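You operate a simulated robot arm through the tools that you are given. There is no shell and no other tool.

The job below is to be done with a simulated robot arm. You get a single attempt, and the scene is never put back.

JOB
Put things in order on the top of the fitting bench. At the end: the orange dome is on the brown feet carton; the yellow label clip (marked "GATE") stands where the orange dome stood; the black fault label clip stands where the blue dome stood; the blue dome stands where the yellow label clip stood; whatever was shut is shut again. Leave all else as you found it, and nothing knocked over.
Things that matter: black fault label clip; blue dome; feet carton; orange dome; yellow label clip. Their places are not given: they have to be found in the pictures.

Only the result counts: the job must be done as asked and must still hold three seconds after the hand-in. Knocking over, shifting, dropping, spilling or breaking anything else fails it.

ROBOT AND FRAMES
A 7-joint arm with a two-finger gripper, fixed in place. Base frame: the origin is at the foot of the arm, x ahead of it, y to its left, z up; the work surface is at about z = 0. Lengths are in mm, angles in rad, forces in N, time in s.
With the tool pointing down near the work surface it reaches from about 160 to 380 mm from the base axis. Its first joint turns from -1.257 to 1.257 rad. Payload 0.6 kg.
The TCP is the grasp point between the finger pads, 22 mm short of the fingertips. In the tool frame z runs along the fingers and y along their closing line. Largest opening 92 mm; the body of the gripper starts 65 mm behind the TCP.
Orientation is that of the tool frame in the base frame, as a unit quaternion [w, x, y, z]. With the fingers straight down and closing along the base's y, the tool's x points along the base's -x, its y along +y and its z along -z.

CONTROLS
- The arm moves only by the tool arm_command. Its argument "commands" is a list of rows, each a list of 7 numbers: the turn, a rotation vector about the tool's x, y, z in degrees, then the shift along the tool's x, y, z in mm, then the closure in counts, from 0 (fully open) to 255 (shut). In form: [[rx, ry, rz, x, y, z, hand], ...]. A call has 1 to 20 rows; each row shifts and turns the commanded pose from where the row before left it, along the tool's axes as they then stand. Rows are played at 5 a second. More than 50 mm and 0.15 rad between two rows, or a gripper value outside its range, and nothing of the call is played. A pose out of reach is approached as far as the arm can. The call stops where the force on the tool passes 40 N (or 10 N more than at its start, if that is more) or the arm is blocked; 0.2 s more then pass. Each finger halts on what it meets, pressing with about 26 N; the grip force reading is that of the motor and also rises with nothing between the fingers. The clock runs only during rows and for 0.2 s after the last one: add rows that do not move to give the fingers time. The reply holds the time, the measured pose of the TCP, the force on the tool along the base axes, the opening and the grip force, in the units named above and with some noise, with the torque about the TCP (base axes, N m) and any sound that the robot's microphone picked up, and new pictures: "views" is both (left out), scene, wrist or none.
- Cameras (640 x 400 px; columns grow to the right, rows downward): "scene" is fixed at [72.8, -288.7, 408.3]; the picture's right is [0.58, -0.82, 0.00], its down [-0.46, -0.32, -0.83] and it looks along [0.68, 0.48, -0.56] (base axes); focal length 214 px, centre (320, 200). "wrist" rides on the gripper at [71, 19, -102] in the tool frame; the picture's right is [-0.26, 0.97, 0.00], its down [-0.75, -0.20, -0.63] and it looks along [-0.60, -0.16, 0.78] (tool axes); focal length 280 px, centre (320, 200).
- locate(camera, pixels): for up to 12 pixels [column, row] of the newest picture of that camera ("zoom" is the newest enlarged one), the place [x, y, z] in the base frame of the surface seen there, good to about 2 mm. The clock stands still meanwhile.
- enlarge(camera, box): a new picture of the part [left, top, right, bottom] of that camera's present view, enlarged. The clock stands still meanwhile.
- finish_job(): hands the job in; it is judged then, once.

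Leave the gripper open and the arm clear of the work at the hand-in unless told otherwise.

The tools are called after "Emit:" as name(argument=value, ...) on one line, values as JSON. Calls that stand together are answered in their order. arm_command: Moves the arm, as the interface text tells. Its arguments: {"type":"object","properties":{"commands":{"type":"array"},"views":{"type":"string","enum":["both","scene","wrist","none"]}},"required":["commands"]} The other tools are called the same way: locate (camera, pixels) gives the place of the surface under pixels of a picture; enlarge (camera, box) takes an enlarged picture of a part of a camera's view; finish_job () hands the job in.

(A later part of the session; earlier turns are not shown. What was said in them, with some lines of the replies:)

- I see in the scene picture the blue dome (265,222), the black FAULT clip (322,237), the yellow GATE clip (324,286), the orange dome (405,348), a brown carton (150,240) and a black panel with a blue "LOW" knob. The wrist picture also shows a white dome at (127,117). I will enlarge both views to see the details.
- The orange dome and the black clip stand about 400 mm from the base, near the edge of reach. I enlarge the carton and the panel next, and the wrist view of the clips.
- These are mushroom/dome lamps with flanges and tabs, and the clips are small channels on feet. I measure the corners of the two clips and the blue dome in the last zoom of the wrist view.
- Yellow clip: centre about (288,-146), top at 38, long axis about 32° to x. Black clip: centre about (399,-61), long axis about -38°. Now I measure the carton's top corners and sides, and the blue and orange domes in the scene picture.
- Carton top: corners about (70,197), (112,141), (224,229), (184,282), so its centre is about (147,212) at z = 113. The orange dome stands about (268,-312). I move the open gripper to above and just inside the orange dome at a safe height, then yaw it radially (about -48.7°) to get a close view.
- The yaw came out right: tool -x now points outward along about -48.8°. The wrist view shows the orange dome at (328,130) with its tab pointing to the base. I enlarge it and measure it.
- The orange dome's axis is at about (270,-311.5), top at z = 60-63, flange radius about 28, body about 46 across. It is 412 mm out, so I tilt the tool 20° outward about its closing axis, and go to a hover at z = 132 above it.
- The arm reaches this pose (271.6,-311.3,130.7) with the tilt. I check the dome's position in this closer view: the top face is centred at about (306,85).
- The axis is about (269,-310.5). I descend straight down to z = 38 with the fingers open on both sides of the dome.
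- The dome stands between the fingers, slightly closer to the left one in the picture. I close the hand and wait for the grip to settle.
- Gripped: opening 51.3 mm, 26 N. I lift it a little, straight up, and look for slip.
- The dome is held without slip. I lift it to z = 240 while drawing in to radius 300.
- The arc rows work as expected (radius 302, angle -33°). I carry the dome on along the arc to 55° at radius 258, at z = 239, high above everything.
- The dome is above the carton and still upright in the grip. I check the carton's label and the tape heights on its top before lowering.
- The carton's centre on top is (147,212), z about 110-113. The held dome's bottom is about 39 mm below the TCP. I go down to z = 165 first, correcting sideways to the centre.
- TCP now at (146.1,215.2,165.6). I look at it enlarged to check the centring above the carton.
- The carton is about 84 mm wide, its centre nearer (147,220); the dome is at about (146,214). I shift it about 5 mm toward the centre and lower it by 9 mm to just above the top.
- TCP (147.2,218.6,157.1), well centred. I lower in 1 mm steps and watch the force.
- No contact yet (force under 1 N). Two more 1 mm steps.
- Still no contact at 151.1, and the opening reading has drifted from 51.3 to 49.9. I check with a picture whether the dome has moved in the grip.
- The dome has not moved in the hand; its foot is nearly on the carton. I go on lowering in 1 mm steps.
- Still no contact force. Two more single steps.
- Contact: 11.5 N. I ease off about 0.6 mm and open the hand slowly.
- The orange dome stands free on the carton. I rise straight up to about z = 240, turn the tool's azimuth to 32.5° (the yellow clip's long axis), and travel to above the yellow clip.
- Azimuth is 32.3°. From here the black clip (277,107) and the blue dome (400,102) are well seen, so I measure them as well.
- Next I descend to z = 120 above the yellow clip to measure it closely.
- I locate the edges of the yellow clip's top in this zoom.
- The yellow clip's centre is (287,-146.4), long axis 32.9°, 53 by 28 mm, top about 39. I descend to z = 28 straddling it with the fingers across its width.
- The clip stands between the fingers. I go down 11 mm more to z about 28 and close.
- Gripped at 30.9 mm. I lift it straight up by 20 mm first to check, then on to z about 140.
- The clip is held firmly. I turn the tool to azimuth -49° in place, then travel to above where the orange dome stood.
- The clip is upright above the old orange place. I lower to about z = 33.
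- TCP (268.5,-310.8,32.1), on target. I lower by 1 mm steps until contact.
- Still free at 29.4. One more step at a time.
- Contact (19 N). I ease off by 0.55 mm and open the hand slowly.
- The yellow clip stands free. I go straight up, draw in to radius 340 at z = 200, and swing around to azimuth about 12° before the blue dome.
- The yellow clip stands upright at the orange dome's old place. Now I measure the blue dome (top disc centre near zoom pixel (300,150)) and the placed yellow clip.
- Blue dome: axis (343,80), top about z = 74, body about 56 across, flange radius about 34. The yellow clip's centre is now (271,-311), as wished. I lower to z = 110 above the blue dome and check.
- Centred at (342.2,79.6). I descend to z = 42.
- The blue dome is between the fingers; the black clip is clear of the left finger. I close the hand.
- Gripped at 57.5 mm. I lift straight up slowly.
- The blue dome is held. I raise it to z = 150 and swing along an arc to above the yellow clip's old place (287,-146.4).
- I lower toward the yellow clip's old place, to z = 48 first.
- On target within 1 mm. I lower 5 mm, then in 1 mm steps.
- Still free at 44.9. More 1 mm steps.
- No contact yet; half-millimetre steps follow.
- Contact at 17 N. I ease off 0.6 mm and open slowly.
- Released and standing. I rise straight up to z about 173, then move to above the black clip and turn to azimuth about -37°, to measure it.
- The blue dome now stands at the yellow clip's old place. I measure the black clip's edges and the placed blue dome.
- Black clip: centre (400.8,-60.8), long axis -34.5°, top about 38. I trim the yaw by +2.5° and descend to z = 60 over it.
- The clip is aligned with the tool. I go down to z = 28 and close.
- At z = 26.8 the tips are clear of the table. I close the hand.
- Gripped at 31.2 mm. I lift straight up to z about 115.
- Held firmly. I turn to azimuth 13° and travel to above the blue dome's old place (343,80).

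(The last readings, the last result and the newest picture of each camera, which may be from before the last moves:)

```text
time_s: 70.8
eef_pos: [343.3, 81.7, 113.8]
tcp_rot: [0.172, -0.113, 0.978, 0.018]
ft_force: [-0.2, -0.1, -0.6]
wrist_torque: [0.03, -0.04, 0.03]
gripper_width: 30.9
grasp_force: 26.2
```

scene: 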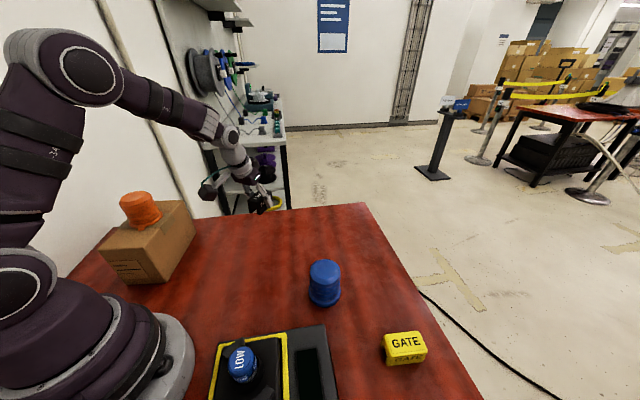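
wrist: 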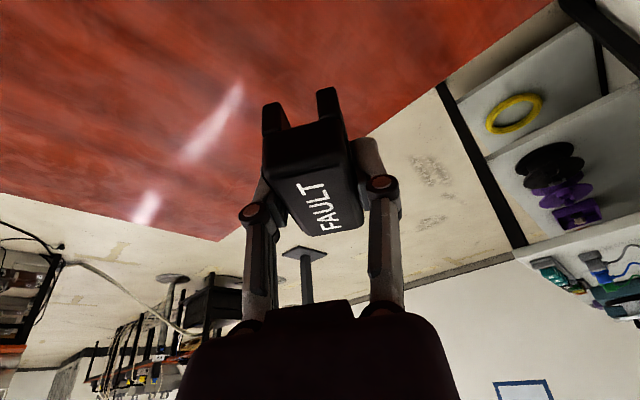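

I lower to z = 32 at the blue dome's old place.

Emit:
arm_command(commands=[[0, 0, 0, 7.0, -0.35, 19.2, 220], [0, 0, 0, 7.0, -0.35, 19.2, 220], [0, 0, 0, 7.0, -0.35, 19.2, 220], [0, 0, 0, 7.0, -0.35, 19.2, 220], [0, 0, 0, 0, 0, 0, 220], [0, 0, 0, 0, 0, 0, 220]], views="both")

```text
time_s: 72.2
eef_pos: [342.6, 79.5, 33.1]
tcp_rot: [0.172, -0.114, 0.978, 0.02]
ft_force: [1.0, -0.4, -0.5]
wrist_torque: [-0.01, 0.02, -0.02]
gripper_width: 31.1
grasp_force: 25.1
```

scene: 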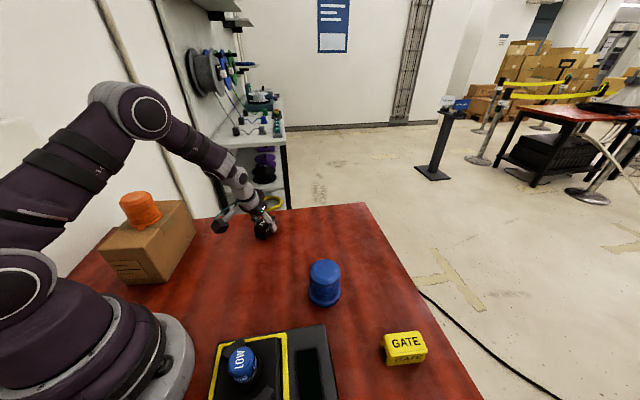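
wrist: 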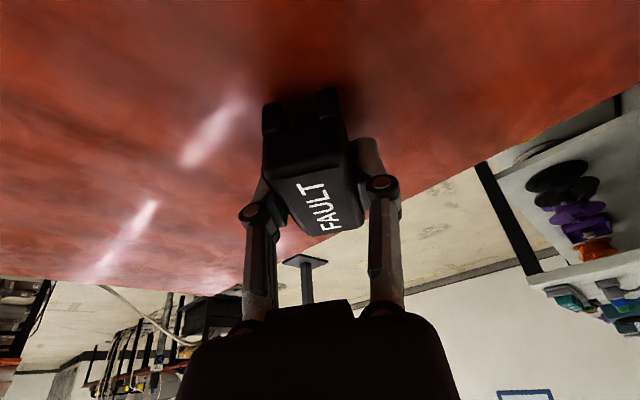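

Position (342.6,79.5). I lower in 1 mm steps until contact (expected near 27).

Emit:
arm_command(commands=[[0, 0, 0, 0.34, 0, 0.94, 220], [0, 0, 0, 0.34, 0, 0.94, 220], [0, 0, 0, 0.34, 0, 0.94, 220], [0, 0, 0, 0, 0, 0, 220]], views="none")

Emit:
arm_command(commands=[[0, 0, 0, 0.34, 0, 0.94, 220], [0, 0, 0, 0, 0, 0, 220]], views="none")

Emit:
arm_command(commands=[[0, 0, 0, 0.2, 0, 0.56, 220], [0, 0, 0, 0, 0, 0, 220]], views="none")

```text
time_s: 73.2
eef_pos: [343.9, 78.6, 30.2]
tcp_rot: [0.172, -0.113, 0.978, 0.019]
ft_force: [0.0, 0.0, -0.5]
wrist_torque: [-0.01, 0.04, 0.0]
gripper_width: 31.3
grasp_force: 26.2
```

```text
time_s: 73.8
eef_pos: [344.2, 79.6, 28.7]
tcp_rot: [0.172, -0.113, 0.978, 0.019]
ft_force: [0.1, 0.1, -0.3]
wrist_torque: [0.02, 0.02, 0.03]
gripper_width: 30.9
grasp_force: 26.4
```

```text
time_s: 74.4
eef_pos: [343.8, 79.9, 27.9]
tcp_rot: [0.173, -0.113, 0.978, 0.02]
ft_force: [-0.4, 0.0, -0.7]
wrist_torque: [0.0, 0.01, -0.03]
gripper_width: 31.1
grasp_force: 25.9
```

No contact yet; half-millimetre steps.

Emit:
arm_command(commands=[[0, 0, 0, 0.2, 0, 0.56, 220], [0, 0, 0, 0, 0, 0, 220]], views="none")

Emit:
arm_command(commands=[[0, 0, 0, 0.2, 0, 0.56, 220], [0, 0, 0, 0, 0, 0, 220]], views="none")

```text
time_s: 75.0
eef_pos: [342.8, 79.5, 27.4]
tcp_rot: [0.172, -0.113, 0.978, 0.02]
ft_force: [-0.1, 0.0, 0.4]
wrist_torque: [0.0, -0.01, -0.02]
gripper_width: 31.0
grasp_force: 25.5
```

```text
time_s: 75.6
eef_pos: [342.2, 81.0, 27.8]
tcp_rot: [0.173, -0.113, 0.978, 0.019]
ft_force: [-0.3, 0.0, -0.3]
wrist_torque: [-0.03, 0.03, 0.01]
gripper_width: 31.3
grasp_force: 26.4
```

Still free. I go on by half-millimetre steps.

Emit:
arm_command(commands=[[0, 0, 0, 0.2, 0, 0.56, 220], [0, 0, 0, 0, 0, 0, 220]], views="none")

Emit:
arm_command(commands=[[0, 0, 0, 0.1, 0, 0.28, 220], [0, 0, 0, 0, 0, 0, 220]], views="none")

```text
time_s: 76.2
eef_pos: [342.4, 81.2, 27.4]
tcp_rot: [0.174, -0.113, 0.978, 0.019]
ft_force: [-2.6, -1.0, 11.6]
wrist_torque: [0.03, 0.02, 0.0]
gripper_width: 31.1
grasp_force: 26.2
```

```text
time_s: 76.8
eef_pos: [343.8, 79.1, 26.2]
tcp_rot: [0.174, -0.113, 0.978, 0.019]
ft_force: [-4.6, -1.5, 22.1]
wrist_torque: [0.0, 0.06, 0.0]
gripper_width: 31.0
grasp_force: 25.7
```

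Contact (22 N). I ease off 0.6 mm and open slowly.

Emit:
arm_command(commands=[[0, 0, 0, -0.2, 0, -0.56, 220], [0, 0, 0, 0, 0, 0, 165], [0, 0, 0, 0, 0, 0, 150], [0, 0, 0, 0, 0, 0, 125], [0, 0, 0, 0, 0, 0, 90], [0, 0, 0, 0, 0, 0, 50], [0, 0, 0, 0, 0, 0, 10], [0, 0, 0, 0, 0, 0, 0]], views="both")

```text
time_s: 78.6
eef_pos: [344.0, 80.0, 27.4]
tcp_rot: [0.173, -0.113, 0.978, 0.019]
ft_force: [0.4, 0.5, 0.2]
wrist_torque: [-0.02, 0.0, 0.0]
gripper_width: 92.4
grasp_force: 0.0
```

scene: 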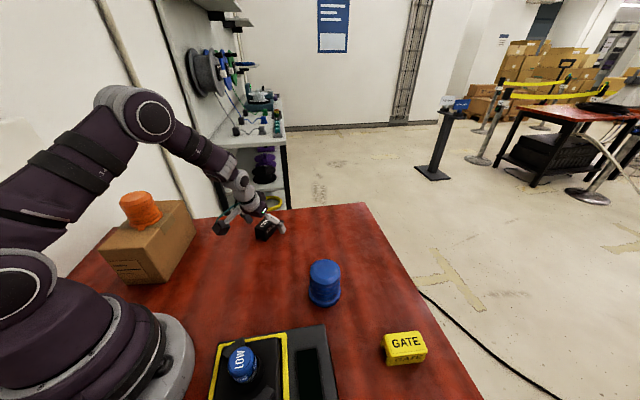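
wrist: 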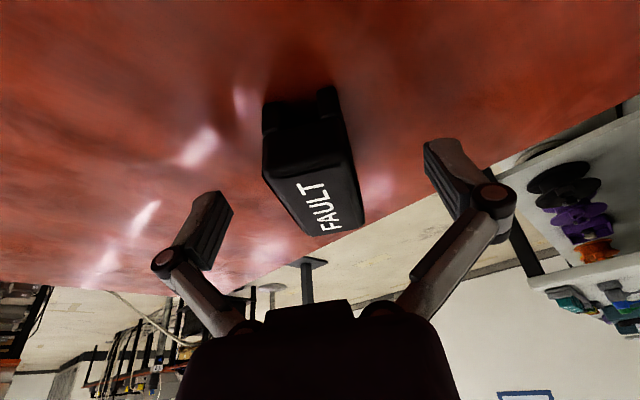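

Released; the clip stands. I rise straight up, then draw back inwards and high, clear of the work, and check everything in the pictures.

Emit:
arm_command(commands=[[0, 0, 0, -3.4, 0, -9.4, 0], [0, 0, 0, -8.6, 0, -23.5, 0], [0, 0, 0, -12, 0, -32.9, 0], [0, 0, 0, -15.4, 0, -42.3, 0], [0, 0, 0, -15.4, 0, -42.3, 0], [0, 0, 0, 15, 0, -32, 0], [0, 0, 0, 15, 0, -32, 0], [0, 0, 0, 15, 0, -32, 0], [0, 0, 0, 15, 0, -32, 0], [0, 6.67, 0, 0, 0, 0, 0], [0, 6.67, 0, 0, 0, 0, 0], [0, 6.66, 0, 0, 0, 0, 0], [0, 0, 0, 0, 0, 0, 0]], views="both")

Emit:
enlarge(camera="scene", box=[220, 190, 460, 390])

Emit:
enlarge(camera="scene", box=[80, 170, 272, 290])

```text
time_s: 81.4
eef_pos: [245.1, 57.2, 286.4]
tcp_rot: [0.0, -0.115, 0.993, 0.0]
ft_force: [-0.1, -1.1, 0.9]
wrist_torque: [0.05, -0.02, 0.01]
gripper_width: 91.9
grasp_force: 0.0
```

scene: 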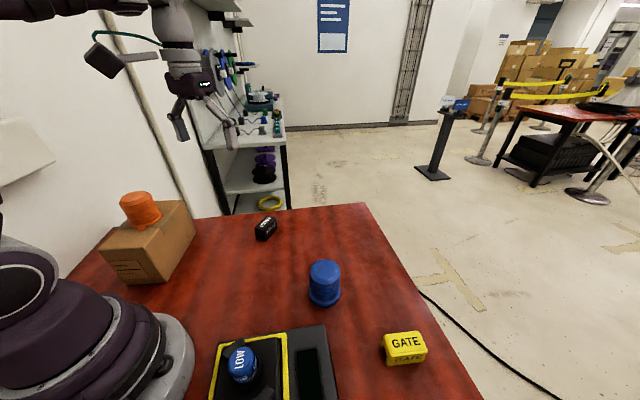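
wrist: 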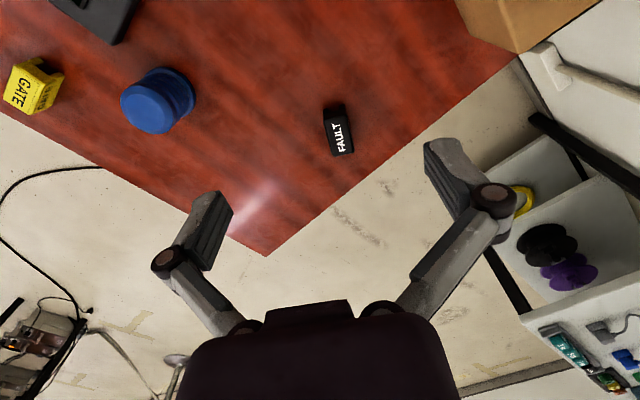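

```text
2.00 times, centred on (340, 290) of scene
```

zoom: 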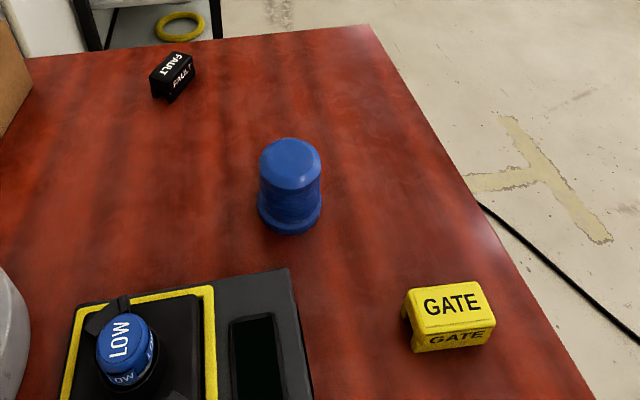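

```text
3.33 times, centred on (176, 230) of scene
```

zoom: 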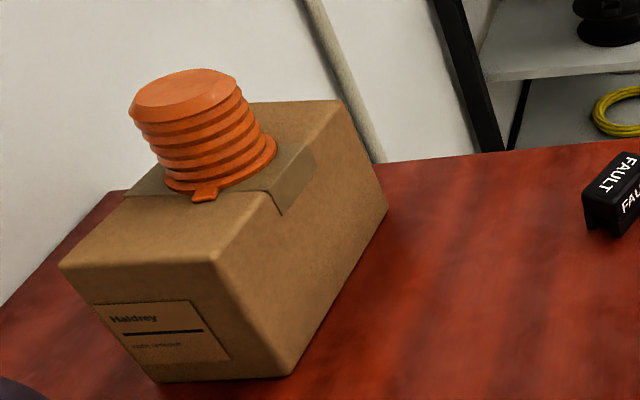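

All four stand upright. I check the final positions of the black clip, the blue dome and the carton, and read the carton's label once more.

Emit:
locate(camera="wrist", pixels=[[338, 132], [325, 110], [344, 108], [334, 154], [353, 150], [148, 108], [125, 100], [170, 118], [152, 68], [193, 100]])

Emit:
locate(camera="scene", pixels=[[143, 247], [180, 203], [194, 232], [167, 281], [129, 282], [324, 270], [138, 200], [265, 222], [404, 341], [310, 297], [340, 297]])

Emit:
enlarge(camera="scene", box=[100, 255, 160, 292])

```text
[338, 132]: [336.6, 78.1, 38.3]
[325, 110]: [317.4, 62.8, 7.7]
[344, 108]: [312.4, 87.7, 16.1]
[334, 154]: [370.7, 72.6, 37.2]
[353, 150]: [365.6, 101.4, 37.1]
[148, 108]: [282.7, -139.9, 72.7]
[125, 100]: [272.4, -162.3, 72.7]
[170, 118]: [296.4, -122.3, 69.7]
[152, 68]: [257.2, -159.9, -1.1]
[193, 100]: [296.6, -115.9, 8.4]
```

```text
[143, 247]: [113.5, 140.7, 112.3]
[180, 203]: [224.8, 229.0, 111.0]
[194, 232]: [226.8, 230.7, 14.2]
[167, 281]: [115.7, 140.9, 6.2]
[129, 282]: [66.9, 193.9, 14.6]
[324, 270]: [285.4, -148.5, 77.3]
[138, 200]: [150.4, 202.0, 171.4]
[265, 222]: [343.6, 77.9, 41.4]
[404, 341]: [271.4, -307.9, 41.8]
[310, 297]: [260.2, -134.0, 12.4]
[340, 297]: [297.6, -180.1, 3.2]
```

```text
10.67 times, centred on (130, 274) of scene
```

zoom: 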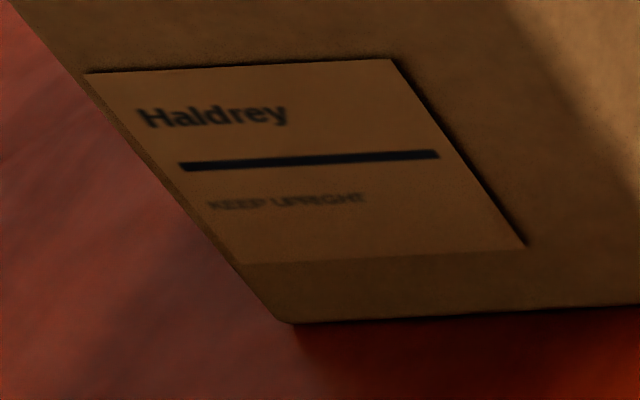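

The carton has not moved and its label reads "Haldrey / KEEP UPRIGHT". To be sure there is no second carton on the bench, I swing the open, empty arm high along an arc to look at the right-hand side of the bench.

Emit:
arm_command(commands=[[0, 0, 8.3, 2.6, -36.2, -4, 0], [0, 0, 8.3, 2.6, -36.2, -4, 0], [0, 0, 8.3, 2.6, -36.2, -4, 0], [0, 0, 8.3, 2.6, -36.2, -4, 0], [0, 0, 8.3, 2.6, -36.2, -4, 0], [0, 0, 8.3, 2.6, -36.2, -4, 0], [0, 0, 8.3, 2.6, -36.2, -4, 0], [0, 0, 8.3, 2.6, -36.2, -4, 0], [0, 0, 8.3, 2.6, -36.2, -4, 0], [0, 0, 0, 0, 0, 0, 0]], views="both")

```text
time_s: 83.3
eef_pos: [137.7, -214.1, 323.1]
tcp_rot: [0.006, 0.483, 0.876, -0.005]
ft_force: [5.6, -9.4, -17.8]
wrist_torque: [-0.19, 0.12, -0.13]
gripper_width: 92.2
grasp_force: 0.1
stopped in row 9: the force on the tool passed its limit at 80 N (the readings are from after the stop); the commanded pose is now the measured one
```

scene: 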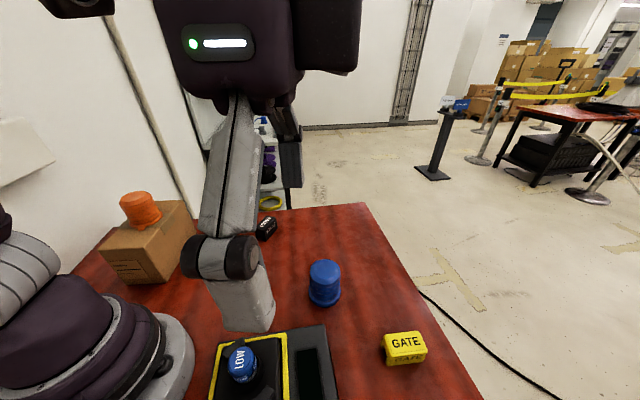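
wrist: 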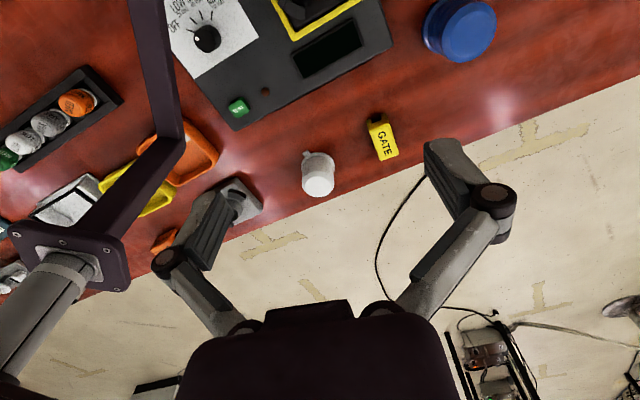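

The arm touched something at the far end of that swing: the wrist picture shows a post with a plate at left, next to the left finger — probably the scene camera's stand. The scene view itself is unshifted. I back off the way I came, gently first.

Emit:
arm_command(commands=[[0, 0, 0, 0, 6, 0, 0], [0, 0, 0, 0, 12, 0, 0], [0, 0, 0, 0, 0, 0, 0]], views="both")

```text
time_s: 84.2
eef_pos: [152.0, -204.4, 323.4]
tcp_rot: [0.004, 0.483, 0.876, -0.003]
ft_force: [3.9, -6.1, -15.5]
wrist_torque: [-0.36, -0.09, -0.04]
gripper_width: 91.9
grasp_force: 0.0
```

scene: 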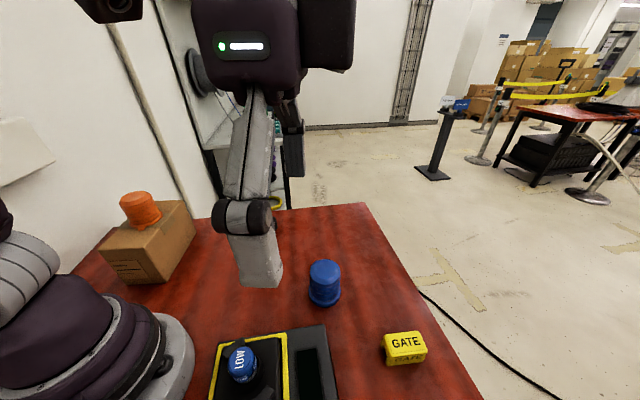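
wrist: 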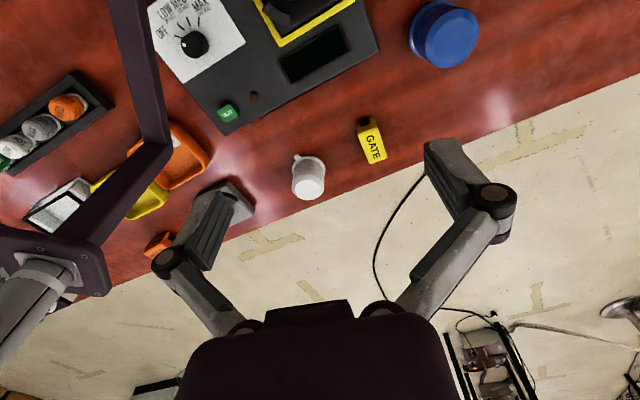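

The force is exactly radially outward and downward and did not change with the sideways move. So this is the wrist camera pod pressing against the arm's own forearm at this height, not the stand. I lower by 35 mm to free it, still moving away from the stand.

Emit:
arm_command(commands=[[0, 0, 0, 0, 4, 8, 0], [0, 0, 0, 0, 8, 14, 0], [0, 0, 0, 0, 8, 16, 0], [0, 0, 0, 0, 0, 0, 0]], views="both")

```text
time_s: 85.2
eef_pos: [168.9, -195.2, 284.7]
tcp_rot: [0.005, 0.482, 0.876, -0.004]
ft_force: [-0.6, -0.7, -0.8]
wrist_torque: [0.0, 0.0, 0.02]
gripper_width: 92.1
grasp_force: 0.0
```

scene: 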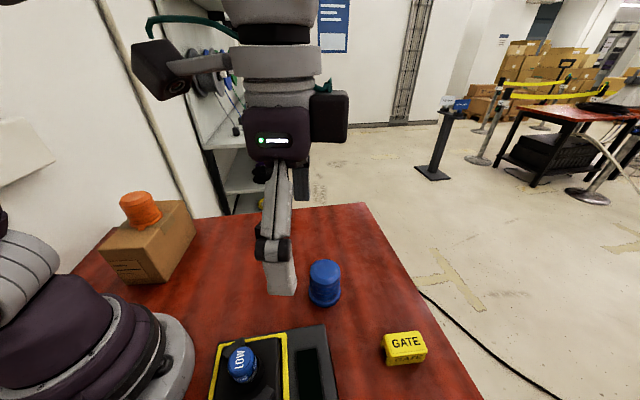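
wrist: 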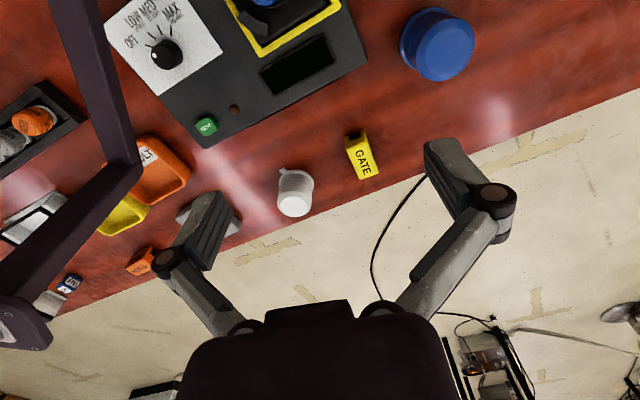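

Force is zero again, so it was the arm against itself; nothing on the bench moved. I enlarge the left part of the wrist view to look for any other carton on the bench.

Emit:
enlarge(camera="wrist", box=[0, 60, 256, 220])

Emit:
enlarge(camera="wrist", box=[200, 0, 520, 200])

Emit:
enlarge(camera="scene", box=[60, 180, 460, 400])

```text
2.50 times, centred on (128, 140) of wrist
```

zoom: 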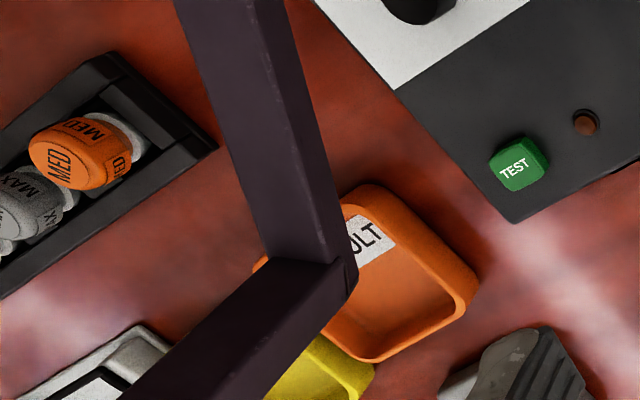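

```text
2.00 times, centred on (360, 100) of wrist
```

zoom: 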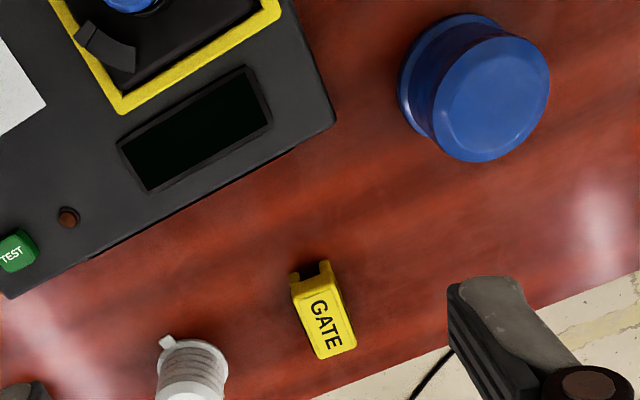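

```text
1.60 times, centred on (260, 290) of scene
```

zoom: 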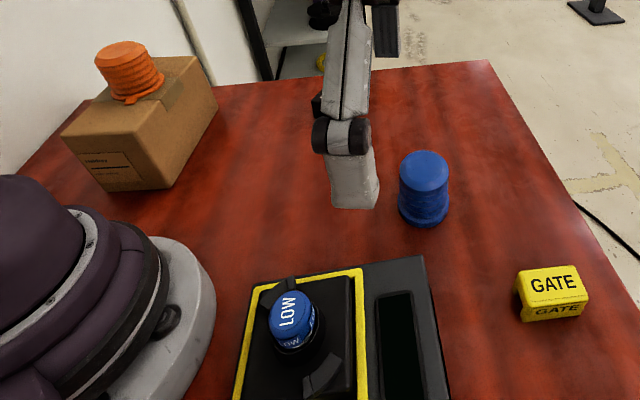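

There is only the one carton on the bench. I do a last check of the blue dome's centre and the yellow clip in this view.

Emit:
locate(camera="wrist", pixels=[[446, 50], [416, 55], [474, 38], [440, 80], [440, 18], [400, 40], [362, 157], [352, 140], [372, 170]])

```text
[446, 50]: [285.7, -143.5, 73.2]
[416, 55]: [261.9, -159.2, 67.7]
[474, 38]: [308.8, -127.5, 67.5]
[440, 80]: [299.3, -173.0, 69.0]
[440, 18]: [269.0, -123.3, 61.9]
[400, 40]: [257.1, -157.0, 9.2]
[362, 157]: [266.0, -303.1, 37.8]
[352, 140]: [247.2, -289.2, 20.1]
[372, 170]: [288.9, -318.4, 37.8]
```

The blue dome's centre works out at (287,-146.5), which is where the yellow clip stood. The yellow clip stands at the old orange place, the black clip at (343,79), and the orange dome is upright on the carton. The carton stayed shut throughout. The hand is open and high above the work, so I hand the job in.

Emit:
finish_job()

```text
The job is handed in.
```

I moved all four things to where you asked and handed the job in; I have not seen the verdict. In the last pictures everything stood upright and the gripper was open, well above the bench.

| Thing | Where it is now (x, y in mm) | Target |
|---|---|---|
| Orange dome | On top of the brown carton, near its centre, about (148, 220) | On the feet carton |
| Yellow "GATE" clip | About (271, -311) | Orange dome's old place, about (270, -311) |
| Black fault clip | About (343, 79) | Blue dome's old place, about (343, 80) |
| Blue dome | About (287, -146.5) | Yellow clip's old place, about (287, -146.4) |

- **Carton:** it stayed taped shut and measured in the same place afterwards. Its label reads "Haldrey / KEEP UPRIGHT" and does not mention feet. It was the only carton I could find on the bench, so I took it as the feet carton.
- **Clips turned:** both clips now face different ways than before, because the job only gave their places.
- **Force stop:** after all four were placed, I swung the arm to look for a second carton and it stopped at 80 N. From the direction of the force, I believe the camera on the gripper pressed against the arm's own forearm. The scene camera's stand was also close by. The force went to zero once I lowered the arm, and in the pictures afterwards neither the bench nor the scene view had shifted.
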